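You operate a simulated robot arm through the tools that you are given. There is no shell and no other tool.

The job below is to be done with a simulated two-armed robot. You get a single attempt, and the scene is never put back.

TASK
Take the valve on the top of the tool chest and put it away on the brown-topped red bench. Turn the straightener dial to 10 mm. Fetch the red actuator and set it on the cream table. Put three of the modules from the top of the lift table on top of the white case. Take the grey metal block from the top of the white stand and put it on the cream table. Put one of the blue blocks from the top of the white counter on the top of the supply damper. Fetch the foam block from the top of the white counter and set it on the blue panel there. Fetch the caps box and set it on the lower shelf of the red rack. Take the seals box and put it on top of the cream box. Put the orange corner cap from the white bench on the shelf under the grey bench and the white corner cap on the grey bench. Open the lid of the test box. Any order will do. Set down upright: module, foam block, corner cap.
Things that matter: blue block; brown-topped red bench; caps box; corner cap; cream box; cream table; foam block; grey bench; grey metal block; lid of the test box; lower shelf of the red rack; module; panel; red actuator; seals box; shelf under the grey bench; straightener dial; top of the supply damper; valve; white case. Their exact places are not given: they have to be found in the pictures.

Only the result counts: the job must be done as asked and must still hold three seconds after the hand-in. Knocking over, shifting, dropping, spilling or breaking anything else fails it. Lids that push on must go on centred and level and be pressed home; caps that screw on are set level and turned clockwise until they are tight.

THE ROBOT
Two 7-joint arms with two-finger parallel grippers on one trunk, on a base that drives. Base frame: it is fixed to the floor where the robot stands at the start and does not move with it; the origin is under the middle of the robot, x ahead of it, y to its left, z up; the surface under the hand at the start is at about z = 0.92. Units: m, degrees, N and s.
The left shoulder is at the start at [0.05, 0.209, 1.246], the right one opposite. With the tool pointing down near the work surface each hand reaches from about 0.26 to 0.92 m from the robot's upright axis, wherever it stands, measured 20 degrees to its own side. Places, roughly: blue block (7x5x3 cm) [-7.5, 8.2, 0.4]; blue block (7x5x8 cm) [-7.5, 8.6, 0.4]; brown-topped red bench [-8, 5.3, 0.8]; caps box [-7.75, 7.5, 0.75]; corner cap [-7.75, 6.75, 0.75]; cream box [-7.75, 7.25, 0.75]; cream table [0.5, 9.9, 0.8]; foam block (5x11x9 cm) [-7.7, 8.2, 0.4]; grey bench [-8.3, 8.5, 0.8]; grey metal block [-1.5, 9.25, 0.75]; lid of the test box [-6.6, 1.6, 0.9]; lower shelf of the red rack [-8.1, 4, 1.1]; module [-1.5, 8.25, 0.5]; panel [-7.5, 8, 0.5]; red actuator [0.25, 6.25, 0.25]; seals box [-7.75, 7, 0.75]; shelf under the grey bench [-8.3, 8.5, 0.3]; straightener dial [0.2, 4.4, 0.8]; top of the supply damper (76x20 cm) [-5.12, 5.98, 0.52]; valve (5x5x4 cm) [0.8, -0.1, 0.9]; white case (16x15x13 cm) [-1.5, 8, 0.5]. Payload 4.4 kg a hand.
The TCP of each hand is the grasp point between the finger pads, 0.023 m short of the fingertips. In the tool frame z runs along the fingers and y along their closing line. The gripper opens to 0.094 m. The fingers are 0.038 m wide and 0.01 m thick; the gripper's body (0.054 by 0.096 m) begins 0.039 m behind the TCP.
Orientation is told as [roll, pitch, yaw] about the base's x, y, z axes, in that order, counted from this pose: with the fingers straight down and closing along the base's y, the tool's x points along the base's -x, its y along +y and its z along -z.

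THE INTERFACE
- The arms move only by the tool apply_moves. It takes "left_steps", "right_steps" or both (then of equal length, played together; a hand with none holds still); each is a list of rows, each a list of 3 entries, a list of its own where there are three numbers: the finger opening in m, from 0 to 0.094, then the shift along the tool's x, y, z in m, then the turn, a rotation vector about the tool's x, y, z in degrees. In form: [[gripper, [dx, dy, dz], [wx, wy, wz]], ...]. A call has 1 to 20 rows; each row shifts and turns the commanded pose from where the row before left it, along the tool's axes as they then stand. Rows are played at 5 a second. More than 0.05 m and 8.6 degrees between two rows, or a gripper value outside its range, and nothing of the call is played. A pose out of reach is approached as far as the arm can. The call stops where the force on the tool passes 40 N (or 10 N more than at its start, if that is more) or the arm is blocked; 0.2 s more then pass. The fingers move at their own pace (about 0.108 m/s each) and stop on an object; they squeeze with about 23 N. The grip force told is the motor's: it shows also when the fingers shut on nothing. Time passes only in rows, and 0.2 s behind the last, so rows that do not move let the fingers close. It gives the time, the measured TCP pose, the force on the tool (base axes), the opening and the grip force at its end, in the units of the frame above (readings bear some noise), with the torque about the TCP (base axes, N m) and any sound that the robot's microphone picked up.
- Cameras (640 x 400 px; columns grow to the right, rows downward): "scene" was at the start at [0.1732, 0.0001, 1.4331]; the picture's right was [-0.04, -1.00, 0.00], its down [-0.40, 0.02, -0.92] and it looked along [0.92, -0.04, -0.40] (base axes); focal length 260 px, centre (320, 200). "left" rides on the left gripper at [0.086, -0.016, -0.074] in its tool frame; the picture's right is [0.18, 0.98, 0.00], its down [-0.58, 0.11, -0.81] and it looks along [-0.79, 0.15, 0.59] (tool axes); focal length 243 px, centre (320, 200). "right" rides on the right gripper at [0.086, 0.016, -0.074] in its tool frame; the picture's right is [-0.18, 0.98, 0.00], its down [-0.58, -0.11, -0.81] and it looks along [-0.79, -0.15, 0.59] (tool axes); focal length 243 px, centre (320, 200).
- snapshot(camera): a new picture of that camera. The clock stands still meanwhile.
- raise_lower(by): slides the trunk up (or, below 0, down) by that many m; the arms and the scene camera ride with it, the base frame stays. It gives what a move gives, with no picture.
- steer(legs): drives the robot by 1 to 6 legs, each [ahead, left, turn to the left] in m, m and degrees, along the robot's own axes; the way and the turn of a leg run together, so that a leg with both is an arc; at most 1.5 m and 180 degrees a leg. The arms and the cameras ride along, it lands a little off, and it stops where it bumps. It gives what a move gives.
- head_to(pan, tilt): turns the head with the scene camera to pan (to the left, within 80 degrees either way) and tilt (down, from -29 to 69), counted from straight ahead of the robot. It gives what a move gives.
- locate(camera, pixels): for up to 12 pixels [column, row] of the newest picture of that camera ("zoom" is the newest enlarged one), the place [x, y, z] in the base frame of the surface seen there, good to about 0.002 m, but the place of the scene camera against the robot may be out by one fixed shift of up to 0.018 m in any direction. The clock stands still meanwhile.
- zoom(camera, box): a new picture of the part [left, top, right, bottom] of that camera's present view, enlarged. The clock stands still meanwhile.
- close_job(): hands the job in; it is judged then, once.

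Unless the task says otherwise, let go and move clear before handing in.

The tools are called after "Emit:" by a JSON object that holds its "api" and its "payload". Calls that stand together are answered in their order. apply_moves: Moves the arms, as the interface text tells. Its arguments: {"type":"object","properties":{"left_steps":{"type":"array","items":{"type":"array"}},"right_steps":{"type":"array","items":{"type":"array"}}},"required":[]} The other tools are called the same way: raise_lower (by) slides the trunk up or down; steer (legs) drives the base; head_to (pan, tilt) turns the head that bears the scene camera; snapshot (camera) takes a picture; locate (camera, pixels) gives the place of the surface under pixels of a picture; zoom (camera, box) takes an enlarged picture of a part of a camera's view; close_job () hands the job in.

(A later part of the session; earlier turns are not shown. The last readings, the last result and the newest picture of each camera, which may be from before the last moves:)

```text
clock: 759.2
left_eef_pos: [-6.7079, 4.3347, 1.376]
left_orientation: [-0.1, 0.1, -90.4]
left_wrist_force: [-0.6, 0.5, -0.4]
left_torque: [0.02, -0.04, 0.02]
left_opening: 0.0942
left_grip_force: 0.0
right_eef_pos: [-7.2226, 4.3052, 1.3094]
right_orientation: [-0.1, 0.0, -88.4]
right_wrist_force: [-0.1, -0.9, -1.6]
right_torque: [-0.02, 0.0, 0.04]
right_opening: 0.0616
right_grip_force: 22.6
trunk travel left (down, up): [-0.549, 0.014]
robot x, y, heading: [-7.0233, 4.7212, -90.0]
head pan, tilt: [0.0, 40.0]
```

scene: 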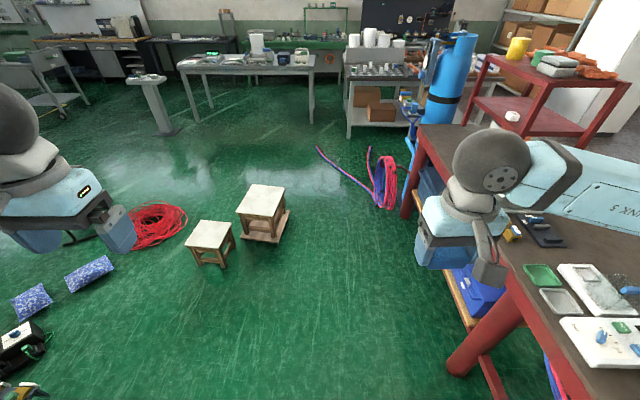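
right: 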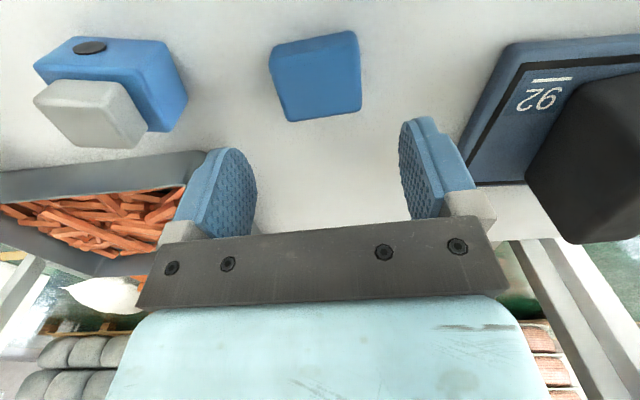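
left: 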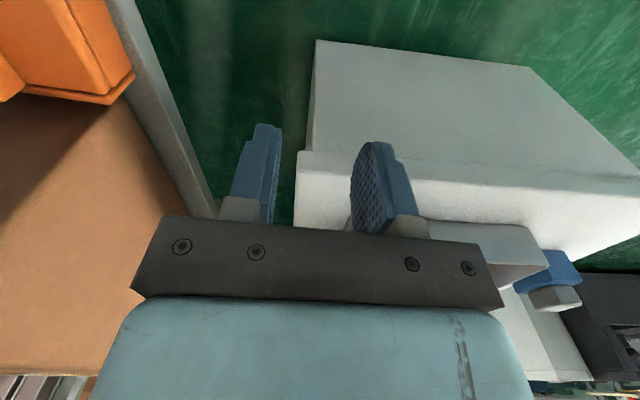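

Emit:
{"api": "steer", "payload": {"legs": [[0.45, 0, 0]]}}

Emit:
{"api": "steer", "payload": {"legs": [[0.4, 0, 0]]}}

```text
clock: 761.9
left_eef_pos: [-6.7115, 3.8959, 1.3764]
left_orientation: [-0.1, 0.1, -90.5]
left_wrist_force: [0.3, -0.1, -0.1]
left_torque: [-0.01, -0.01, -0.01]
left_opening: 0.0939
left_grip_force: 0.1
right_eef_pos: [-7.2254, 3.8665, 1.3098]
right_orientation: [0.0, 0.0, -88.4]
right_wrist_force: [-0.5, -0.2, -0.9]
right_torque: [0.01, 0.01, 0.01]
right_opening: 0.0614
right_grip_force: 22.7
trunk travel left (down, up): [-0.549, 0.014]
robot x, y, heading: [-7.0262, 4.2828, -90.3]
head pan, tilt: [0.0, 40.0]
```

```text
clock: 763.8
left_eef_pos: [-6.7083, 3.607, 1.3766]
left_orientation: [-0.3, -0.1, -91.1]
left_wrist_force: [0.1, 0.0, -0.1]
left_torque: [0.03, -0.01, 0.04]
left_opening: 0.0941
left_grip_force: 0.0
right_eef_pos: [-7.2279, 3.5855, 1.3074]
right_orientation: [-0.6, 0.6, -89.4]
right_wrist_force: [0.7, -0.3, -0.5]
right_torque: [0.05, -0.02, -0.01]
right_opening: 0.0616
right_grip_force: 23.1
trunk travel left (down, up): [-0.549, 0.014]
robot x, y, heading: [-7.0263, 3.9872, -90.6]
head pan, tilt: [0.0, 40.0]
stopped in leg 1: the robot was blocked; the commanded pose is now the measured one
```

Blocked at y=3.99, and the right hand's pose twitched, so my right arm probably touched the gas cylinder. I'll back up at once and look.

Emit:
{"api": "steer", "payload": {"legs": [[-0.15, 0, 0]]}}

Emit:
{"api": "head_to", "payload": {"pan": -50, "tilt": 30}}

Emit:
{"api": "snapshot", "payload": {"camera": "scene"}}

```text
clock: 765.2
left_eef_pos: [-6.7108, 3.7482, 1.3742]
left_orientation: [-0.2, 0.2, -91.0]
left_wrist_force: [0.3, 0.0, 0.2]
left_torque: [0.04, 0.0, 0.0]
left_opening: 0.0938
left_grip_force: 0.0
right_eef_pos: [-7.2297, 3.725, 1.3025]
right_orientation: [-0.3, 1.0, -89.3]
right_wrist_force: [-1.5, 0.2, -1.0]
right_torque: [0.03, -0.05, -0.01]
right_opening: 0.0616
right_grip_force: 22.7
trunk travel left (down, up): [-0.549, 0.014]
robot x, y, heading: [-7.0239, 4.1391, -91.0]
head pan, tilt: [0.0, 40.0]
```

```text
clock: 766.4
left_eef_pos: [-6.7115, 3.7497, 1.3757]
left_orientation: [-0.2, 0.1, -90.9]
left_wrist_force: [-0.5, 0.1, 0.3]
left_torque: [-0.01, -0.01, 0.0]
left_opening: 0.094
left_grip_force: 0.0
right_eef_pos: [-7.2296, 3.7283, 1.304]
right_orientation: [-0.4, 0.8, -89.4]
right_wrist_force: [-0.4, -1.1, -1.0]
right_torque: [-0.03, 0.01, 0.02]
right_opening: 0.0617
right_grip_force: 22.9
trunk travel left (down, up): [-0.549, 0.014]
robot x, y, heading: [-7.0259, 4.1382, -90.7]
head pan, tilt: [-50.0, 30.0]
```

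```text
taken
```

scene: 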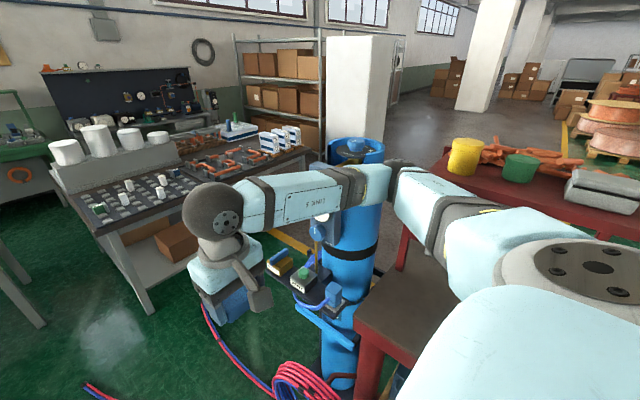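

My right forearm and elbow are beside the cylinder's top. Going in I faced north, which kept the elbows clear, so I'll go back to y≈4.8, turn to face north, and reverse out the same way.

Emit:
{"api": "steer", "payload": {"legs": [[-0.66, -0.03, 0], [0, 0, 90], [0, 0, 90.5]]}}

Emit:
{"api": "head_to", "payload": {"pan": 60, "tilt": 30}}

Emit:
{"api": "snapshot", "payload": {"camera": "scene"}}

```text
clock: 777.6
left_eef_pos: [-7.3331, 5.2119, 1.376]
left_orientation: [-0.2, 0.2, 86.3]
left_wrist_force: [0.1, 0.0, -0.8]
left_torque: [-0.03, -0.02, -0.01]
left_opening: 0.0939
left_grip_force: 0.0
right_eef_pos: [-6.8143, 5.2081, 1.3029]
right_orientation: [-0.4, 0.9, 87.8]
right_wrist_force: [1.0, 0.2, -1.5]
right_torque: [-0.01, 0.01, -0.02]
right_opening: 0.0617
right_grip_force: 23.4
trunk travel left (down, up): [-0.549, 0.014]
robot x, y, heading: [-7.0389, 4.8079, 86.5]
head pan, tilt: [-50.0, 30.0]
```

```text
clock: 779.5
left_eef_pos: [-7.3341, 5.2114, 1.376]
left_orientation: [-0.3, 0.1, 86.2]
left_wrist_force: [0.2, -0.1, 0.8]
left_torque: [-0.02, -0.06, 0.0]
left_opening: 0.0939
left_grip_force: 0.0
right_eef_pos: [-6.8147, 5.2089, 1.3043]
right_orientation: [-0.4, 0.9, 87.8]
right_wrist_force: [-0.7, 0.3, -0.7]
right_torque: [-0.01, 0.02, -0.01]
right_opening: 0.0616
right_grip_force: 23.4
trunk travel left (down, up): [-0.549, 0.014]
robot x, y, heading: [-7.0404, 4.8069, 86.2]
head pan, tilt: [60.0, 30.0]
```

```text
taken
```

scene: 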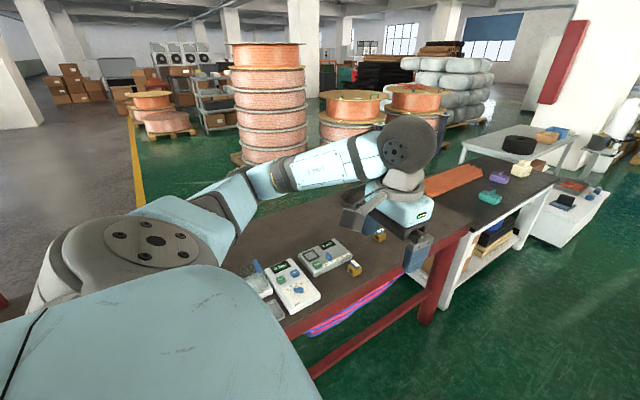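

Emit:
{"api": "steer", "payload": {"legs": [[0, 0, 3.6], [-0.5, -0.02, 0]]}}

Emit:
{"api": "steer", "payload": {"legs": [[-0.2, 0.0, 0]]}}

```text
clock: 782.8
left_eef_pos: [-7.3386, 4.7032, 1.3754]
left_orientation: [-0.2, 0.2, 89.7]
left_wrist_force: [0.5, 0.5, 0.4]
left_torque: [-0.03, -0.04, -0.03]
left_opening: 0.0939
left_grip_force: 0.1
right_eef_pos: [-6.8198, 4.7304, 1.3041]
right_orientation: [-0.3, 1.0, 91.4]
right_wrist_force: [1.1, 0.9, -0.8]
right_torque: [-0.02, -0.05, -0.05]
right_opening: 0.0619
right_grip_force: 22.9
trunk travel left (down, up): [-0.549, 0.014]
robot x, y, heading: [-7.022, 4.3202, 89.8]
head pan, tilt: [60.0, 30.0]
```

```text
clock: 784.4
left_eef_pos: [-7.3382, 4.5059, 1.3743]
left_orientation: [-0.2, 0.3, 89.6]
left_wrist_force: [0.0, 0.3, 0.4]
left_torque: [-0.02, 0.0, -0.03]
left_opening: 0.0942
left_grip_force: 0.0
right_eef_pos: [-6.8196, 4.533, 1.3021]
right_orientation: [-0.3, 1.0, 91.1]
right_wrist_force: [-0.5, -1.4, -0.8]
right_torque: [-0.04, -0.01, -0.02]
right_opening: 0.0616
right_grip_force: 23.3
trunk travel left (down, up): [-0.549, 0.014]
robot x, y, heading: [-7.0273, 4.1145, 89.7]
head pan, tilt: [60.0, 30.0]
```

Emit:
{"api": "steer", "payload": {"legs": [[-0.28, 0.0, 0.3]]}}

Emit:
{"api": "steer", "payload": {"legs": [[-0.28, 0.0, 0]]}}

```text
clock: 786.4
left_eef_pos: [-7.3393, 4.2288, 1.3741]
left_orientation: [-0.2, 0.1, 89.6]
left_wrist_force: [0.6, 0.4, -1.3]
left_torque: [-0.04, -0.03, 0.0]
left_opening: 0.094
left_grip_force: 0.1
right_eef_pos: [-6.8216, 4.2574, 1.3035]
right_orientation: [-0.3, 0.9, 91.2]
right_wrist_force: [-0.3, 1.2, -1.4]
right_torque: [0.01, 0.05, 0.03]
right_opening: 0.0618
right_grip_force: 23.3
trunk travel left (down, up): [-0.549, 0.014]
robot x, y, heading: [-7.0248, 3.8405, 89.8]
head pan, tilt: [60.0, 30.0]
```

```text
clock: 788.3
left_eef_pos: [-7.341, 3.9534, 1.3764]
left_orientation: [-0.3, 0.2, 89.6]
left_wrist_force: [-0.3, -0.1, -0.9]
left_torque: [0.03, 0.05, -0.01]
left_opening: 0.0938
left_grip_force: 0.0
right_eef_pos: [-6.8209, 3.9796, 1.302]
right_orientation: [-0.3, 1.0, 91.1]
right_wrist_force: [0.1, -0.8, -1.4]
right_torque: [-0.01, 0.0, 0.01]
right_opening: 0.0619
right_grip_force: 22.7
trunk travel left (down, up): [-0.549, 0.014]
robot x, y, heading: [-7.0243, 3.5681, 89.8]
head pan, tilt: [60.0, 30.0]
```

Emit:
{"api": "steer", "payload": {"legs": [[0.0, -0.1, 0], [-0.42, -0.4, 0]]}}

Emit:
{"api": "head_to", "payload": {"pan": 60, "tilt": 35}}

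Emit:
{"api": "snapshot", "payload": {"camera": "scene"}}

```text
clock: 793.6
left_eef_pos: [-6.8353, 3.5294, 1.3753]
left_orientation: [-0.2, 0.1, 89.7]
left_wrist_force: [0.3, 0.2, -0.8]
left_torque: [-0.03, 0.0, 0.0]
left_opening: 0.0941
left_grip_force: 0.0
right_eef_pos: [-6.3168, 3.5577, 1.3028]
right_orientation: [-0.3, 0.9, 91.1]
right_wrist_force: [0.7, 0.1, -0.5]
right_torque: [-0.01, -0.01, 0.0]
right_opening: 0.0617
right_grip_force: 23.2
trunk travel left (down, up): [-0.549, 0.014]
robot x, y, heading: [-6.5222, 3.1466, 89.9]
head pan, tilt: [60.0, 30.0]
```

```text
clock: 794.2
left_eef_pos: [-6.8348, 3.5293, 1.3761]
left_orientation: [-0.2, 0.1, 89.7]
left_wrist_force: [0.2, -0.1, 0.1]
left_torque: [0.0, 0.03, 0.0]
left_opening: 0.0939
left_grip_force: 0.0
right_eef_pos: [-6.3157, 3.5581, 1.3023]
right_orientation: [-0.3, 0.9, 91.3]
right_wrist_force: [-0.1, -0.4, -1.0]
right_torque: [-0.04, -0.01, -0.03]
right_opening: 0.0617
right_grip_force: 23.1
trunk travel left (down, up): [-0.549, 0.014]
robot x, y, heading: [-6.5212, 3.1429, 89.8]
head pan, tilt: [60.0, 35.0]
```

```text
taken
```

scene: 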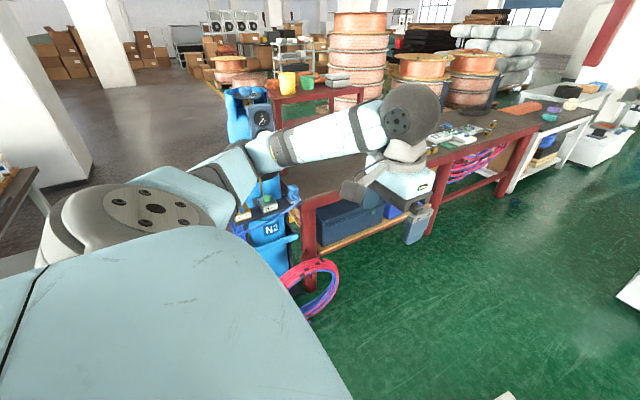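

I'm out of the gap. Now the test box: I'll turn right to face south.

Emit:
{"api": "steer", "payload": {"legs": [[0, 0, -90], [0, 0, -90]]}}

Emit:
{"api": "raise_lower", "payload": {"by": -0.235}}

Emit:
{"api": "head_to", "payload": {"pan": 0, "tilt": 30}}

Emit:
{"api": "snapshot", "payload": {"camera": "scene"}}

```text
clock: 802.3
left_eef_pos: [-6.1991, 2.7629, 1.3757]
left_orientation: [-0.2, 0.1, -89.5]
left_wrist_force: [0.5, 0.3, 0.1]
left_torque: [0.03, 0.02, 0.03]
left_opening: 0.094
left_grip_force: 0.1
right_eef_pos: [-6.715, 2.7274, 1.303]
right_orientation: [-0.4, 1.0, -87.9]
right_wrist_force: [-0.1, 0.1, -0.6]
right_torque: [0.01, 0.0, 0.01]
right_opening: 0.0617
right_grip_force: 22.8
trunk travel left (down, up): [-0.549, 0.014]
robot x, y, heading: [-6.5186, 3.1439, -89.3]
head pan, tilt: [60.0, 35.0]
```

```text
clock: 804.7
left_eef_pos: [-6.1979, 2.7631, 1.1409]
left_orientation: [-0.2, 0.1, -89.4]
left_wrist_force: [-0.4, -0.6, -0.2]
left_torque: [0.01, 0.0, -0.03]
left_opening: 0.094
left_grip_force: 0.1
right_eef_pos: [-6.7159, 2.7268, 1.0674]
right_orientation: [-0.4, 0.9, -87.9]
right_wrist_force: [-0.8, 0.0, -1.1]
right_torque: [-0.01, -0.01, 0.0]
right_opening: 0.0619
right_grip_force: 22.9
trunk travel left (down, up): [-0.314, 0.249]
robot x, y, heading: [-6.5185, 3.1427, -89.4]
head pan, tilt: [60.0, 35.0]
```

```text
clock: 806.0
left_eef_pos: [-6.199, 2.7629, 1.1408]
left_orientation: [-0.2, 0.0, -89.5]
left_wrist_force: [0.1, -0.7, -0.6]
left_torque: [0.01, -0.01, 0.0]
left_opening: 0.0941
left_grip_force: 0.0
right_eef_pos: [-6.7169, 2.7279, 1.0688]
right_orientation: [-0.3, 0.9, -87.9]
right_wrist_force: [-0.6, -0.1, -0.9]
right_torque: [-0.02, -0.01, 0.0]
right_opening: 0.0619
right_grip_force: 22.9
trunk travel left (down, up): [-0.314, 0.249]
robot x, y, heading: [-6.5222, 3.1447, -89.4]
head pan, tilt: [0.0, 30.0]
```

```text
taken
```

scene: 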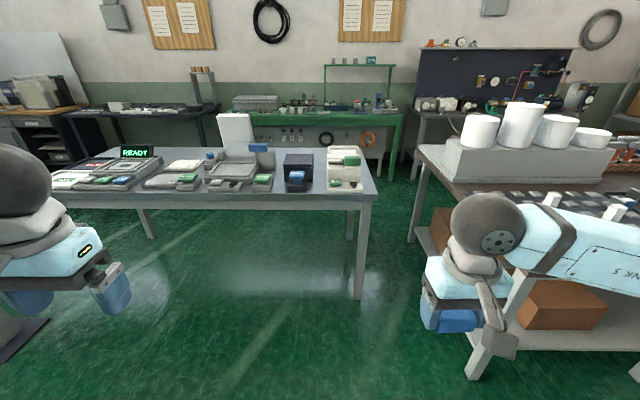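

Emit:
{"api": "zoom", "payload": {"camera": "scene", "box": [190, 100, 390, 210]}}

Emit:
{"api": "locate", "payload": {"camera": "scene", "pixels": [[297, 165], [297, 182], [345, 175], [345, 158], [230, 165], [255, 148], [235, 130], [300, 195], [365, 185], [360, 290], [262, 180], [213, 155]]}}

```text
3.20 times, centred on (290, 155) of scene
```

zoom: 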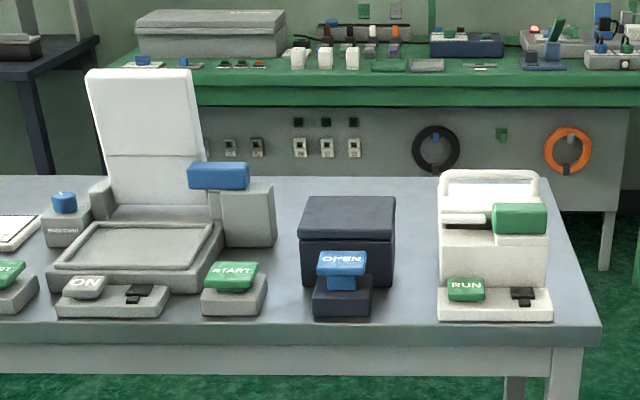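

```text
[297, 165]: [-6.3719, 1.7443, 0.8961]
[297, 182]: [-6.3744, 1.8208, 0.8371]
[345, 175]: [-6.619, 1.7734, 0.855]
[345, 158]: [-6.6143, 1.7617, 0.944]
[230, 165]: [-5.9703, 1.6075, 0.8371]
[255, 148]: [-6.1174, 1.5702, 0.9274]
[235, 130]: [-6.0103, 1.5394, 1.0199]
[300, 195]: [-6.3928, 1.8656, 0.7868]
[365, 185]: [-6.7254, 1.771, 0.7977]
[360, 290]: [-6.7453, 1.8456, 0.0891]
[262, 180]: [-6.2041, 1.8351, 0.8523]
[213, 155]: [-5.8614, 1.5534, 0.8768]
```

The test box is the white device at x≈−6.62 beside "RUN". I'll deliver the blue block first so both hands are free. Turning east and driving along y≈3.15.

Emit:
{"api": "steer", "payload": {"legs": [[0, 0, 89.5], [1.2, 0.0, 0], [1.15, 0, 0]]}}

Emit:
{"api": "head_to", "payload": {"pan": 60, "tilt": 25}}

Emit:
{"api": "snapshot", "payload": {"camera": "scene"}}

```text
clock: 821.4
left_eef_pos: [-3.7876, 3.4709, 1.1386]
left_orientation: [-0.2, 0.2, -0.2]
left_wrist_force: [0.1, -0.4, -0.3]
left_torque: [-0.01, 0.03, 0.01]
left_opening: 0.0939
left_grip_force: 0.2
right_eef_pos: [-3.7586, 2.9526, 1.0693]
right_orientation: [-0.3, 0.9, 1.3]
right_wrist_force: [0.4, 1.1, 0.6]
right_torque: [0.02, -0.01, -0.02]
right_opening: 0.0618
right_grip_force: 23.2
trunk travel left (down, up): [-0.314, 0.249]
robot x, y, heading: [-4.1711, 3.1557, -0.1]
head pan, tilt: [0.0, 30.0]
```

```text
clock: 822.7
left_eef_pos: [-3.7874, 3.4713, 1.1418]
left_orientation: [-0.2, 0.1, -0.1]
left_wrist_force: [-0.1, 0.0, 0.0]
left_torque: [0.01, 0.01, -0.04]
left_opening: 0.094
left_grip_force: 0.0
right_eef_pos: [-3.759, 2.9528, 1.0682]
right_orientation: [-0.2, 0.9, 1.3]
right_wrist_force: [-0.6, -0.1, -0.6]
right_torque: [-0.01, -0.02, 0.0]
right_opening: 0.0618
right_grip_force: 22.9
trunk travel left (down, up): [-0.314, 0.249]
robot x, y, heading: [-4.1745, 3.1574, -0.2]
head pan, tilt: [60.0, 25.0]
```

```text
taken
```

scene: 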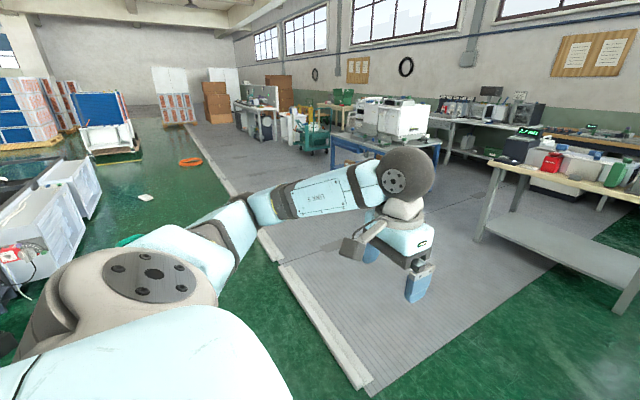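

Emit:
{"api": "steer", "payload": {"legs": [[0, 0, 90.2]]}}

Emit:
{"api": "head_to", "payload": {"pan": 20, "tilt": 35}}

Emit:
{"api": "snapshot", "payload": {"camera": "scene"}}

```text
clock: 826.9
left_eef_pos: [-4.484, 3.5456, 1.1406]
left_orientation: [-0.2, 0.2, 89.2]
left_wrist_force: [0.3, 0.4, -0.1]
left_torque: [-0.01, 0.03, 0.0]
left_opening: 0.0941
left_grip_force: 0.1
right_eef_pos: [-3.9664, 3.5693, 1.0674]
right_orientation: [-0.3, 0.9, 90.6]
right_wrist_force: [0.1, 0.9, -0.5]
right_torque: [0.0, 0.0, -0.02]
right_opening: 0.0614
right_grip_force: 22.9
trunk travel left (down, up): [-0.314, 0.249]
robot x, y, heading: [-4.1737, 3.1571, 89.5]
head pan, tilt: [60.0, 25.0]
```

```text
clock: 828.0
left_eef_pos: [-4.4838, 3.5451, 1.141]
left_orientation: [-0.2, 0.1, 89.2]
left_wrist_force: [0.2, -0.9, -0.2]
left_torque: [-0.01, -0.04, 0.02]
left_opening: 0.0938
left_grip_force: 0.2
right_eef_pos: [-3.9653, 3.5682, 1.0679]
right_orientation: [-0.3, 0.8, 90.7]
right_wrist_force: [-0.4, 0.3, -1.1]
right_torque: [-0.02, 0.01, 0.03]
right_opening: 0.0615
right_grip_force: 22.7
trunk travel left (down, up): [-0.314, 0.249]
robot x, y, heading: [-4.1686, 3.1569, 89.3]
head pan, tilt: [20.0, 35.0]
```

```text
taken
```

scene: 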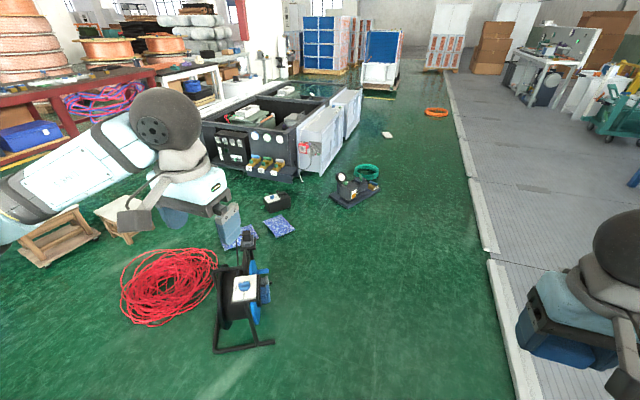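

I have a good view north: the white dampers are on the unit's east side at (318,140) and (345,110), with a gauge machine at (352,188). I'll locate them.

Emit:
{"api": "locate", "payload": {"camera": "scene", "pixels": [[380, 183], [335, 200], [380, 172], [340, 150], [318, 120], [335, 108], [300, 125], [485, 250], [465, 170], [387, 135], [362, 100], [318, 165]]}}

Emit:
{"api": "zoom", "payload": {"camera": "scene", "box": [190, 60, 400, 220]}}

```text
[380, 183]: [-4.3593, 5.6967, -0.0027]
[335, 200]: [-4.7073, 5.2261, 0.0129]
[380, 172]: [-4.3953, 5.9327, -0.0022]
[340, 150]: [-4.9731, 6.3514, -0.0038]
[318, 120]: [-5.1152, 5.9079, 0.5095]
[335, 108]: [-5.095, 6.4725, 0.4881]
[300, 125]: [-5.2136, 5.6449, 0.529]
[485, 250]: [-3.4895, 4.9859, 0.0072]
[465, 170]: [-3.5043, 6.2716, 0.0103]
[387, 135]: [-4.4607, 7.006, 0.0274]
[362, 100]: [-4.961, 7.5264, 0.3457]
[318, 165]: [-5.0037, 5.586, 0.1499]
```

```text
2.50 times, centred on (295, 140) of scene
```

zoom: 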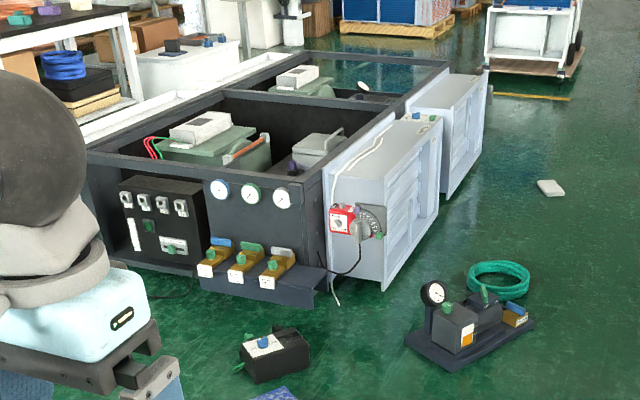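

The passage between the gauge machine (x ≤ −4.36) and the curb (x ≥ −3.50) is 0.86 m wide. I'll go north along x≈−3.93.

Emit:
{"api": "steer", "payload": {"legs": [[0.3, -0.24, 0.6], [0.9, 0, 0]]}}

```text
clock: 835.0
left_eef_pos: [-4.2368, 4.7352, 1.1401]
left_orientation: [-0.1, 0.1, 89.5]
left_wrist_force: [0.0, -0.3, 0.5]
left_torque: [-0.01, 0.0, 0.01]
left_opening: 0.094
left_grip_force: 0.0
right_eef_pos: [-3.7184, 4.7598, 1.0676]
right_orientation: [-0.3, 0.8, 91.0]
right_wrist_force: [-0.1, -0.4, -2.0]
right_torque: [0.0, -0.01, 0.01]
right_opening: 0.0617
right_grip_force: 22.5
trunk travel left (down, up): [-0.314, 0.249]
robot x, y, heading: [-3.9226, 4.3467, 89.4]
head pan, tilt: [20.0, 35.0]
```

Emit:
{"api": "steer", "payload": {"legs": [[0.9, 0.0, 0.5]]}}

Emit:
{"api": "steer", "payload": {"legs": [[1.2, 0.0, 0]]}}

Emit:
{"api": "head_to", "payload": {"pan": 70, "tilt": 40}}

Emit:
{"api": "snapshot", "payload": {"camera": "scene"}}

```text
clock: 839.8
left_eef_pos: [-4.2302, 5.645, 1.1409]
left_orientation: [-0.3, 0.1, 89.5]
left_wrist_force: [0.3, 0.5, 0.2]
left_torque: [0.0, 0.0, 0.04]
left_opening: 0.0941
left_grip_force: 0.0
right_eef_pos: [-3.7121, 5.6706, 1.0674]
right_orientation: [-0.3, 0.8, 91.0]
right_wrist_force: [0.5, 1.0, -0.5]
right_torque: [0.01, 0.0, -0.02]
right_opening: 0.0619
right_grip_force: 22.9
trunk travel left (down, up): [-0.314, 0.249]
robot x, y, heading: [-3.9174, 5.2554, 89.8]
head pan, tilt: [20.0, 35.0]
```

```text
clock: 845.9
left_eef_pos: [-4.2296, 6.8489, 1.1408]
left_orientation: [-0.2, 0.1, 89.8]
left_wrist_force: [0.1, 0.4, -0.6]
left_torque: [0.07, -0.02, -0.02]
left_opening: 0.0939
left_grip_force: 0.1
right_eef_pos: [-3.7096, 6.8776, 1.0668]
right_orientation: [-0.3, 1.0, 91.3]
right_wrist_force: [-0.1, 0.2, -0.9]
right_torque: [0.05, 0.0, 0.0]
right_opening: 0.0618
right_grip_force: 22.8
trunk travel left (down, up): [-0.314, 0.249]
robot x, y, heading: [-3.9119, 6.4652, 90.2]
head pan, tilt: [20.0, 35.0]
```

```text
clock: 847.1
left_eef_pos: [-4.2291, 6.849, 1.1409]
left_orientation: [-0.3, 0.1, 89.8]
left_wrist_force: [-0.1, -0.4, 0.4]
left_torque: [0.05, 0.02, 0.01]
left_opening: 0.094
left_grip_force: 0.2
right_eef_pos: [-3.7102, 6.878, 1.0674]
right_orientation: [-0.3, 1.0, 91.4]
right_wrist_force: [0.5, -0.4, -1.5]
right_torque: [0.0, 0.02, 0.01]
right_opening: 0.0618
right_grip_force: 23.5
trunk travel left (down, up): [-0.314, 0.249]
robot x, y, heading: [-3.9136, 6.4625, 90.1]
head pan, tilt: [70.0, 40.0]
```

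```text
taken
```

scene: 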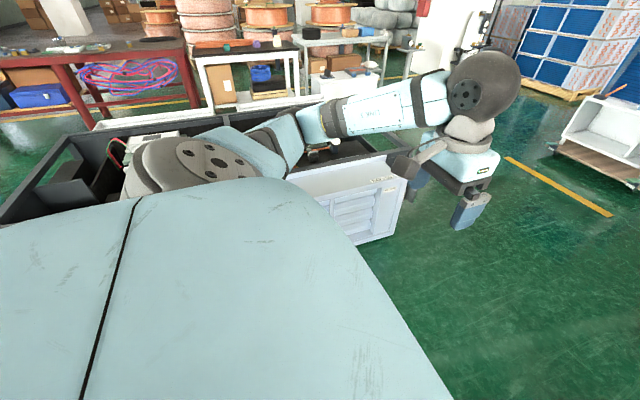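

Emit:
{"api": "steer", "payload": {"legs": [[0, 0, 90]]}}

Emit:
{"api": "head_to", "payload": {"pan": 10, "tilt": 40}}

Emit:
{"api": "snapshot", "payload": {"camera": "scene"}}

```text
clock: 851.2
left_eef_pos: [-4.3056, 6.1574, 1.141]
left_orientation: [-0.2, 0.0, 178.4]
left_wrist_force: [-0.1, 0.3, -0.3]
left_torque: [-0.01, 0.0, -0.02]
left_opening: 0.094
left_grip_force: 0.0
right_eef_pos: [-4.3213, 6.6763, 1.0684]
right_orientation: [-0.4, 0.9, 180.0]
right_wrist_force: [0.0, -0.8, -0.8]
right_torque: [0.01, 0.0, -0.01]
right_opening: 0.0618
right_grip_force: 22.7
trunk travel left (down, up): [-0.314, 0.249]
robot x, y, heading: [-3.9122, 6.4634, 178.3]
head pan, tilt: [70.0, 40.0]
```

```text
clock: 852.5
left_eef_pos: [-4.3059, 6.1571, 1.1402]
left_orientation: [-0.3, 0.1, 178.3]
left_wrist_force: [0.0, 0.4, -0.1]
left_torque: [0.0, 0.02, -0.01]
left_opening: 0.0938
left_grip_force: 0.0
right_eef_pos: [-4.3219, 6.6763, 1.0686]
right_orientation: [-0.3, 0.9, 179.9]
right_wrist_force: [0.1, 0.5, -1.2]
right_torque: [0.0, -0.02, 0.02]
right_opening: 0.0616
right_grip_force: 23.6
trunk travel left (down, up): [-0.314, 0.249]
robot x, y, heading: [-3.9121, 6.4659, 178.5]
head pan, tilt: [10.0, 40.0]
```

```text
taken
```

scene: 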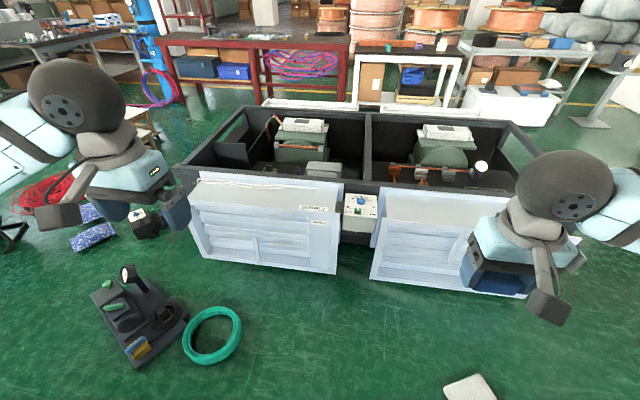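

Emit:
{"api": "zoom", "payload": {"camera": "scene", "box": [180, 160, 420, 290]}}

Emit:
{"api": "locate", "payload": {"camera": "scene", "pixels": [[210, 182], [320, 195], [330, 190], [265, 190], [300, 200], [340, 185], [335, 240], [240, 320], [235, 350], [210, 310], [185, 320], [270, 180]]}}

```text
2.67 times, centred on (300, 225) of scene
```

zoom: 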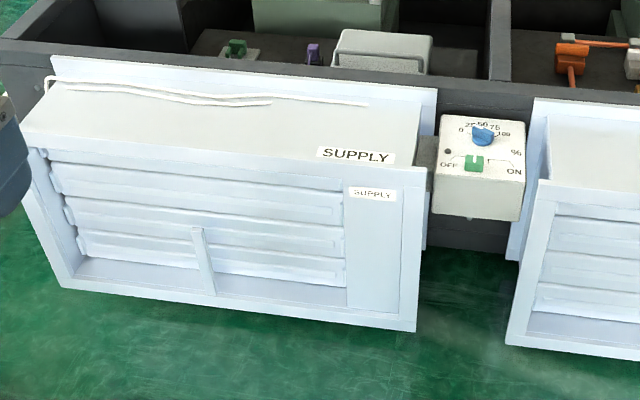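

```text
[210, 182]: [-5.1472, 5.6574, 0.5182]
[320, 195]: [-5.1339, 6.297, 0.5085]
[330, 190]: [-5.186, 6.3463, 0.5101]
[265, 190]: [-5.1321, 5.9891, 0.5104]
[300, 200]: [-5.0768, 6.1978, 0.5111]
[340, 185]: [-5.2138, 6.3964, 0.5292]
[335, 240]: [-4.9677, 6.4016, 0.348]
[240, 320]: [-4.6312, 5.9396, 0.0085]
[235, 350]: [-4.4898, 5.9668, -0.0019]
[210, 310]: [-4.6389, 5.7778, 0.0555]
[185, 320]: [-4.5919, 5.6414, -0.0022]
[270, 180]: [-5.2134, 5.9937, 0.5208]
```

The supply damper's top is flat white at z≈0.511, x −5.02 to −5.20, y 5.62–6.38, with a cable along its back left. I'll move closer and place the block around [-5.09,6.12].

Emit:
{"api": "steer", "payload": {"legs": [[0.56, 0.06, 1.5]]}}

Emit:
{"api": "raise_lower", "payload": {"by": -0.28}}

Emit:
{"api": "head_to", "payload": {"pan": 15, "tilt": 50}}

Emit:
{"api": "snapshot", "payload": {"camera": "scene"}}

Emit:
{"api": "snapshot", "payload": {"camera": "right"}}

```text
clock: 855.8
left_eef_pos: [-4.8687, 6.1001, 1.1392]
left_orientation: [-0.2, 0.1, 179.5]
left_wrist_force: [0.1, 0.2, 0.5]
left_torque: [-0.02, -0.02, 0.03]
left_opening: 0.0941
left_grip_force: 0.0
right_eef_pos: [-4.8946, 6.6186, 1.0678]
right_orientation: [-0.3, 1.0, -179.1]
right_wrist_force: [0.3, -0.4, -2.0]
right_torque: [0.01, -0.02, 0.04]
right_opening: 0.0618
right_grip_force: 23.2
trunk travel left (down, up): [-0.314, 0.249]
robot x, y, heading: [-4.483, 6.4114, 179.5]
head pan, tilt: [10.0, 40.0]
```

```text
clock: 858.6
left_eef_pos: [-4.8684, 6.0995, 0.8601]
left_orientation: [-0.2, 0.1, 179.4]
left_wrist_force: [0.6, -0.4, -0.9]
left_torque: [-0.02, -0.01, 0.01]
left_opening: 0.094
left_grip_force: 0.0
right_eef_pos: [-4.8947, 6.6172, 0.7883]
right_orientation: [-0.3, 0.9, -179.1]
right_wrist_force: [0.7, -0.2, -1.2]
right_torque: [0.02, -0.01, -0.02]
right_opening: 0.0618
right_grip_force: 23.0
trunk travel left (down, up): [-0.034, 0.529]
robot x, y, heading: [-4.4822, 6.4125, 179.7]
head pan, tilt: [10.0, 40.0]
```

```text
clock: 859.3
left_eef_pos: [-4.8686, 6.0993, 0.8606]
left_orientation: [-0.2, 0.1, 179.5]
left_wrist_force: [-0.3, 0.6, -1.0]
left_torque: [-0.01, -0.01, 0.04]
left_opening: 0.0939
left_grip_force: 0.1
right_eef_pos: [-4.8942, 6.6187, 0.7879]
right_orientation: [-0.3, 0.9, -179.1]
right_wrist_force: [-0.7, 0.6, -1.5]
right_torque: [-0.02, 0.0, -0.03]
right_opening: 0.0617
right_grip_force: 22.8
trunk travel left (down, up): [-0.034, 0.529]
robot x, y, heading: [-4.484, 6.4152, 179.6]
head pan, tilt: [15.0, 50.0]
```

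```text
taken
```

scene: 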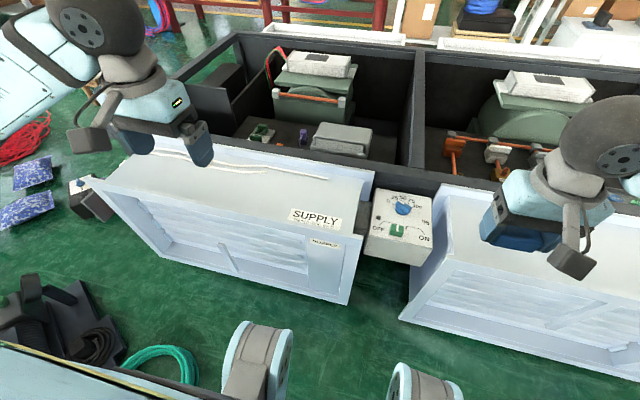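

```text
taken
```

right: 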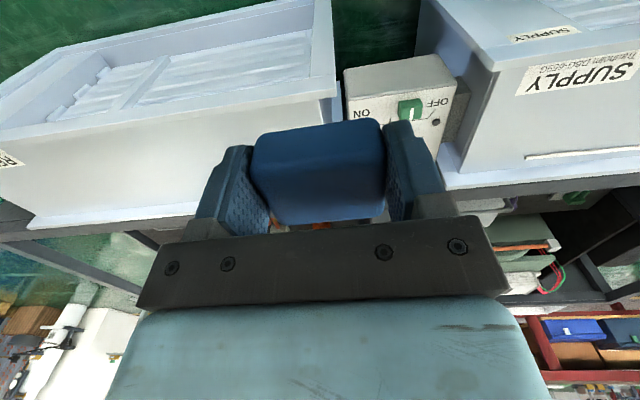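

Emit:
{"api": "locate", "payload": {"camera": "right", "pixels": [[500, 120], [560, 130], [480, 150], [600, 110], [500, 70], [530, 155]]}}

Emit:
{"api": "locate", "payload": {"camera": "scene", "pixels": [[250, 190], [280, 200], [220, 190], [270, 175], [300, 195], [340, 225], [355, 205]]}}

```text
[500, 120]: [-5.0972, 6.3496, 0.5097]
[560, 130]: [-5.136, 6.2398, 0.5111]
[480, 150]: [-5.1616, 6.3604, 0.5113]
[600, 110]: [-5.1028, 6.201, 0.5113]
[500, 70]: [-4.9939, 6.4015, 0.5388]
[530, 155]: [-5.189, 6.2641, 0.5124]
```

```text
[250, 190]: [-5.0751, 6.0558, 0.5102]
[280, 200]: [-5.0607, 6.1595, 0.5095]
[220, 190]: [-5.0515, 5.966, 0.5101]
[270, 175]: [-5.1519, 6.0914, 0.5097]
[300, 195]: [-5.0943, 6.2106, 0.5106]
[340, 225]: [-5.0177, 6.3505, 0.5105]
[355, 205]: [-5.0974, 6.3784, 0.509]
```

The damper top is z 0.511. I'll move the left hand aside and bring the block over [-5.10,6.16].

Emit:
{"api": "apply_moves", "payload": {"left_steps": [[0.094, [0, 0.04, -0.02], [0, 0, 0]], [0.094, [0, 0.04, -0.02], [0, 0, 0]], [0.094, [0, 0.04, -0.02], [0, 0, 0]], [0.094, [0, 0.03, -0.02], [0, 0, 0]], [0.094, [0, 0, 0], [0, 0, 0]], [0.094, [0, 0, 0], [0, 0, 0]], [0.094, [0, 0, 0], [0, 0, 0]], [0.094, [0, 0, 0], [0, 0, 0]], [0.094, [0, 0, 0], [0, 0, 0]], [0.094, [0, 0, 0], [0, 0, 0]], [0.094, [0, 0, 0], [0, 0, 0]], [0.094, [0, 0, 0], [0, 0, 0]]], "right_steps": [[0.0, [-0.0177, 0.0379, 0.0125], [0, -0.9, 0]], [0.0, [-0.0177, 0.0379, 0.0125], [0, 0, 0]], [0.0, [-0.0177, 0.0379, 0.0125], [0, 0, 0]], [0.0, [-0.0177, 0.0379, 0.0125], [0, 0, 0]], [0.0, [-0.0177, 0.0379, 0.0125], [0, 0, 0]], [0.0, [-0.0177, 0.0379, 0.0125], [0, 0, 0]], [0.0, [-0.0177, 0.0379, 0.0125], [0, 0, 0]], [0.0, [-0.0177, 0.0379, 0.0125], [0, 0, 0]], [0.0, [-0.0177, 0.0379, 0.0125], [0, 0, 0]], [0.0, [-0.0177, 0.0379, 0.0125], [0, 0, 0]], [0.0, [-0.0177, 0.0379, 0.0125], [0, 0, 0]], [0.0, [-0.0177, 0.0379, 0.0125], [0, 0, 0]]]}}

Emit:
{"api": "snapshot", "payload": {"camera": "right"}}

Emit:
{"api": "snapshot", "payload": {"camera": "scene"}}

```text
clock: 861.9
left_eef_pos: [-4.8724, 5.9495, 0.9408]
left_orientation: [-0.2, 0.1, 179.4]
left_wrist_force: [-0.9, 0.3, 0.4]
left_torque: [-0.02, 0.0, 0.0]
left_opening: 0.094
left_grip_force: 0.0
right_eef_pos: [-5.09, 6.1778, 0.643]
right_orientation: [-0.2, 0.0, -179.1]
right_wrist_force: [0.4, 0.4, -1.4]
right_torque: [-0.02, -0.03, 0.02]
right_opening: 0.0615
right_grip_force: 23.4
right hand out of reach, approached as far as the arm can: row 12
trunk travel left (down, up): [-0.034, 0.529]
robot x, y, heading: [-4.4845, 6.4142, 179.5]
head pan, tilt: [15.0, 50.0]
```

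```text
taken
```

right: 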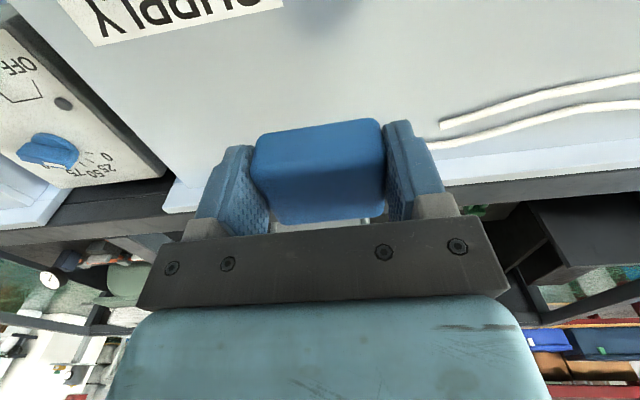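

```text
taken
```

scene: 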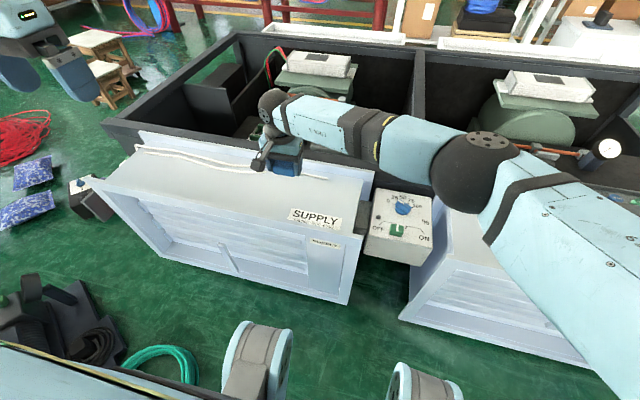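

The block is over the damper top, clear of the cable. I'll shift 2 cm toward the front and lower.

Emit:
{"api": "apply_moves", "payload": {"right_steps": [[0.0, [0.02, -0.02, 0], [0, 0, 0]], [0.0, [0, 0, 0.04], [0, 0, 0]], [0.0, [0, 0, 0.04], [0, 0, 0]], [0.0, [0, 0, 0.02], [0, 0, 0]], [0.0, [0, 0, 0.003], [0, 0, 0]], [0.0, [0, 0, 0], [0, 0, 0]]]}}

```text
clock: 863.3
left_eef_pos: [-4.872, 5.9491, 0.9397]
left_orientation: [-0.2, 0.0, 179.4]
left_wrist_force: [0.2, -0.6, -0.3]
left_torque: [0.01, -0.02, 0.0]
left_opening: 0.094
left_grip_force: 0.1
right_eef_pos: [-5.0708, 6.2018, 0.5405]
right_orientation: [-0.4, 0.1, -179.1]
right_wrist_force: [-1.0, -0.4, -1.1]
right_torque: [0.02, -0.01, 0.01]
right_opening: 0.0617
right_grip_force: 23.3
trunk travel left (down, up): [-0.034, 0.529]
robot x, y, heading: [-4.4834, 6.4147, 179.6]
head pan, tilt: [15.0, 50.0]
```

Emit:
{"api": "apply_moves", "payload": {"right_steps": [[0.0, [0, 0, 0.0015], [0, 0, 0]], [0.0, [0, 0, 0.0015], [0, 0, 0]], [0.0, [0, 0, 0], [0, 0, 0]]]}}

```text
clock: 864.1
left_eef_pos: [-4.8714, 5.9493, 0.941]
left_orientation: [-0.2, 0.0, 179.4]
left_wrist_force: [-0.7, -0.4, 0.0]
left_torque: [0.01, 0.02, -0.01]
left_opening: 0.0943
left_grip_force: 0.0
right_eef_pos: [-5.0709, 6.2003, 0.5381]
right_orientation: [-0.3, -0.1, -179.0]
right_wrist_force: [2.5, 1.4, 9.6]
right_torque: [-0.27, 0.28, 0.03]
right_opening: 0.0617
right_grip_force: 22.9
trunk travel left (down, up): [-0.034, 0.529]
robot x, y, heading: [-4.4805, 6.4155, 179.5]
head pan, tilt: [15.0, 50.0]
```

Contact. I'll release, lift off and check.

Emit:
{"api": "apply_moves", "payload": {"right_steps": [[0.07, [0, 0, -0.001], [0, 0, 0]], [0.08, [0, 0, 0], [0, 0, 0]], [0.08, [0, 0, -0.03], [0, 0, 0]], [0.08, [0, 0, -0.045], [0, 0, 0]], [0.08, [0, 0, -0.045], [0, 0, 0]], [0.08, [0.02, -0.03, -0.03], [0, 0, 0]], [0.08, [0.02, -0.04, -0.02], [0, 0, 0]], [0.08, [0.02, -0.04, -0.02], [0, 0, 0]], [0.08, [0.02, -0.04, -0.02], [0, 0, 0]], [0.08, [0.02, -0.04, -0.02], [0, 0, 0]], [0.08, [0.02, -0.04, -0.02], [0, 0, 0]], [0.08, [0.02, -0.04, -0.02], [0, 0, 0]]]}}

Emit:
{"api": "raise_lower", "payload": {"by": 0.28}}

Emit:
{"api": "snapshot", "payload": {"camera": "scene"}}

```text
clock: 866.7
left_eef_pos: [-4.871, 5.9485, 0.941]
left_orientation: [-0.1, 0.1, 179.4]
left_wrist_force: [0.7, 0.3, -0.6]
left_torque: [0.0, 0.04, -0.01]
left_opening: 0.0939
left_grip_force: 0.1
right_eef_pos: [-4.9364, 6.4738, 0.8098]
right_orientation: [-0.3, 0.1, -179.2]
right_wrist_force: [-0.4, 0.1, 0.2]
right_torque: [-0.01, 0.01, -0.04]
right_opening: 0.08
right_grip_force: 0.1
trunk travel left (down, up): [-0.034, 0.529]
robot x, y, heading: [-4.4799, 6.4076, 179.3]
head pan, tilt: [15.0, 50.0]
```

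```text
clock: 869.6
left_eef_pos: [-4.8721, 5.9478, 1.2211]
left_orientation: [-0.1, 0.0, 179.4]
left_wrist_force: [-1.2, 0.2, 0.0]
left_torque: [-0.01, 0.02, 0.0]
left_opening: 0.0939
left_grip_force: 0.1
right_eef_pos: [-4.936, 6.4724, 1.0894]
right_orientation: [-0.3, 0.0, -179.1]
right_wrist_force: [0.1, 0.2, 0.0]
right_torque: [-0.01, 0.0, -0.01]
right_opening: 0.08
right_grip_force: 0.0
trunk travel left (down, up): [-0.314, 0.249]
robot x, y, heading: [-4.4796, 6.4146, 179.8]
head pan, tilt: [15.0, 50.0]
```

```text
taken
```

scene: 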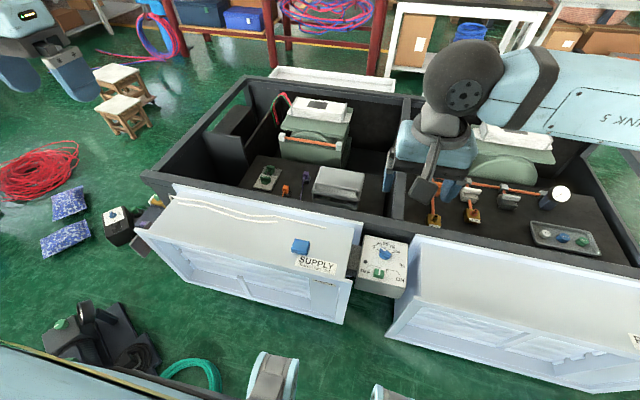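

The blue block rests on the supply damper. Now the test box: I'll back out, turn south and drive back around.

Emit:
{"api": "steer", "payload": {"legs": [[-0.56, 0.0, 0], [0, 0, 90]]}}

Emit:
{"api": "apply_moves", "payload": {"right_steps": [[0.094, [0.02, -0.03, 0], [0, 0, 0]], [0.094, [0.02, -0.04, 0], [0, 0, 0]], [0.094, [0, -0.04, 0], [0, 0, 0]], [0.094, [0, -0.04, 0], [0, 0, 0]], [0.094, [0, -0.04, 0], [0, 0, 0]]], "left_steps": [[0.094, [0, -0.04, 0.01], [0, 0, 0]], [0.094, [0, -0.04, 0.01], [0, 0, 0]], [0.094, [0, -0.04, 0.01], [0, 0, 0]], [0.094, [0, -0.04, 0.01], [0, 0, 0]], [0.094, [0, 0, 0], [0, 0, 0]]]}}

Emit:
{"api": "steer", "payload": {"legs": [[1.1, 0.0, 0]]}}

```text
clock: 876.6
left_eef_pos: [-3.4555, 6.0207, 1.22]
left_orientation: [-0.1, 0.1, -90.7]
left_wrist_force: [0.0, 1.0, -0.6]
left_torque: [0.05, -0.01, 0.0]
left_opening: 0.0941
left_grip_force: 0.1
right_eef_pos: [-3.98, 5.9572, 1.0899]
right_orientation: [-0.3, 0.0, -89.2]
right_wrist_force: [-0.6, -0.6, 0.9]
right_torque: [0.03, -0.01, -0.01]
right_opening: 0.0801
right_grip_force: 0.2
trunk travel left (down, up): [-0.314, 0.249]
robot x, y, heading: [-3.9172, 6.4152, -90.7]
head pan, tilt: [15.0, 50.0]
```

```text
clock: 877.8
left_eef_pos: [-3.6159, 6.0225, 1.1797]
left_orientation: [-0.2, -0.1, -90.6]
left_wrist_force: [-0.4, -0.1, -0.3]
left_torque: [-0.01, 0.02, 0.02]
left_opening: 0.0938
left_grip_force: 0.0
right_eef_pos: [-4.1743, 5.9941, 1.0943]
right_orientation: [-0.3, -0.1, -89.1]
right_wrist_force: [-0.3, 0.7, -0.4]
right_torque: [0.01, 0.01, 0.01]
right_opening: 0.0941
right_grip_force: 0.2
trunk travel left (down, up): [-0.314, 0.249]
robot x, y, heading: [-3.9189, 6.4116, -90.4]
head pan, tilt: [15.0, 50.0]
```

```text
clock: 883.4
left_eef_pos: [-3.6294, 4.9281, 1.1803]
left_orientation: [-0.1, 0.0, -90.8]
left_wrist_force: [1.0, 0.1, 0.0]
left_torque: [0.03, -0.02, 0.01]
left_opening: 0.0941
left_grip_force: 0.0
right_eef_pos: [-4.1872, 4.9002, 1.0918]
right_orientation: [-0.2, 0.0, -89.3]
right_wrist_force: [-0.7, 0.0, 0.4]
right_torque: [0.0, -0.02, 0.02]
right_opening: 0.0939
right_grip_force: 0.0
trunk travel left (down, up): [-0.314, 0.249]
robot x, y, heading: [-3.9302, 5.322, -90.8]
head pan, tilt: [15.0, 50.0]
```

Emit:
{"api": "steer", "payload": {"legs": [[1.1, 0.0, 0.6], [1.1, 0, 0], [0, 0, -90]]}}

Emit:
{"api": "steer", "payload": {"legs": [[1.2, 0.0, 0], [1.25, 0, 0]]}}

```text
clock: 898.0
left_eef_pos: [-4.3715, 2.8191, 1.1798]
left_orientation: [-0.2, 0.1, 178.5]
left_wrist_force: [0.0, 0.1, -0.6]
left_torque: [-0.03, 0.04, -0.03]
left_opening: 0.094
left_grip_force: 0.2
right_eef_pos: [-4.392, 3.3756, 1.0933]
right_orientation: [-0.3, -0.1, 180.0]
right_wrist_force: [0.1, -0.2, -0.1]
right_torque: [0.0, 0.0, 0.02]
right_opening: 0.094
right_grip_force: 0.0
trunk travel left (down, up): [-0.314, 0.249]
robot x, y, heading: [-3.9764, 3.117, 178.7]
head pan, tilt: [15.0, 50.0]
```

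```text
clock: 909.9
left_eef_pos: [-6.785, 2.9221, 1.1803]
left_orientation: [-0.2, 0.1, 177.9]
left_wrist_force: [-0.3, 0.0, 0.5]
left_torque: [-0.03, 0.0, 0.01]
left_opening: 0.0939
left_grip_force: 0.1
right_eef_pos: [-6.8006, 3.4778, 1.0936]
right_orientation: [-0.3, -0.1, 179.4]
right_wrist_force: [-0.6, -0.3, -0.5]
right_torque: [-0.01, -0.01, -0.02]
right_opening: 0.0942
right_grip_force: 0.1
trunk travel left (down, up): [-0.314, 0.249]
robot x, y, heading: [-6.3875, 3.2174, 178.1]
head pan, tilt: [15.0, 50.0]
```

Emit:
{"api": "steer", "payload": {"legs": [[0, 0, 91.9], [0.55, -0.08, 0]]}}

Emit:
{"api": "head_to", "payload": {"pan": -5, "tilt": 35}}

Emit:
{"api": "snapshot", "payload": {"camera": "scene"}}

Emit:
{"api": "zoom", "payload": {"camera": "scene", "box": [220, 80, 440, 260]}}

```text
clock: 916.9
left_eef_pos: [-6.198, 2.2695, 1.1797]
left_orientation: [-0.2, 0.1, -92.4]
left_wrist_force: [0.7, -0.2, -0.4]
left_torque: [0.05, 0.01, -0.01]
left_opening: 0.0941
left_grip_force: 0.0
right_eef_pos: [-6.755, 2.2585, 1.0934]
right_orientation: [-0.2, 0.0, -91.0]
right_wrist_force: [0.4, 0.1, -0.1]
right_torque: [0.03, 0.01, 0.0]
right_opening: 0.094
right_grip_force: 0.1
trunk travel left (down, up): [-0.314, 0.249]
robot x, y, heading: [-6.4887, 2.6707, -92.0]
head pan, tilt: [15.0, 50.0]
```

```text
clock: 917.7
left_eef_pos: [-6.1987, 2.2699, 1.1807]
left_orientation: [-0.2, 0.1, -92.5]
left_wrist_force: [-0.1, 0.9, -0.1]
left_torque: [-0.01, -0.04, 0.02]
left_opening: 0.0942
left_grip_force: 0.0
right_eef_pos: [-6.7548, 2.2595, 1.0938]
right_orientation: [-0.3, 0.1, -91.0]
right_wrist_force: [0.1, 0.3, 0.0]
right_torque: [0.0, -0.01, -0.03]
right_opening: 0.0942
right_grip_force: 0.1
trunk travel left (down, up): [-0.314, 0.249]
robot x, y, heading: [-6.4884, 2.6707, -92.4]
head pan, tilt: [-5.0, 35.0]
```

```text
taken
```

scene: 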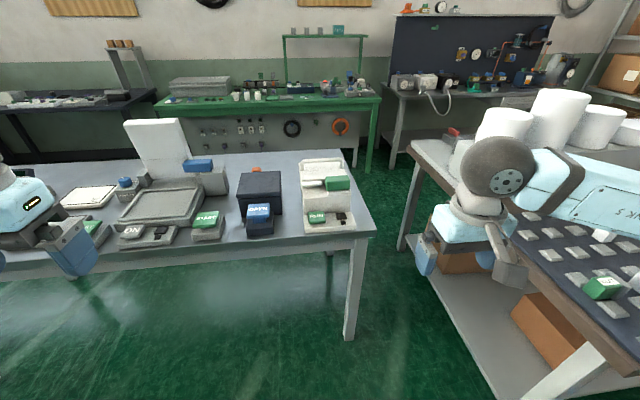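

```text
2.22 times, centred on (330, 170) of scene
```

zoom: 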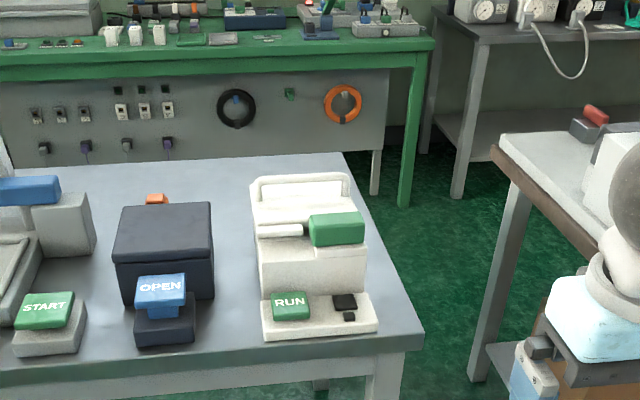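

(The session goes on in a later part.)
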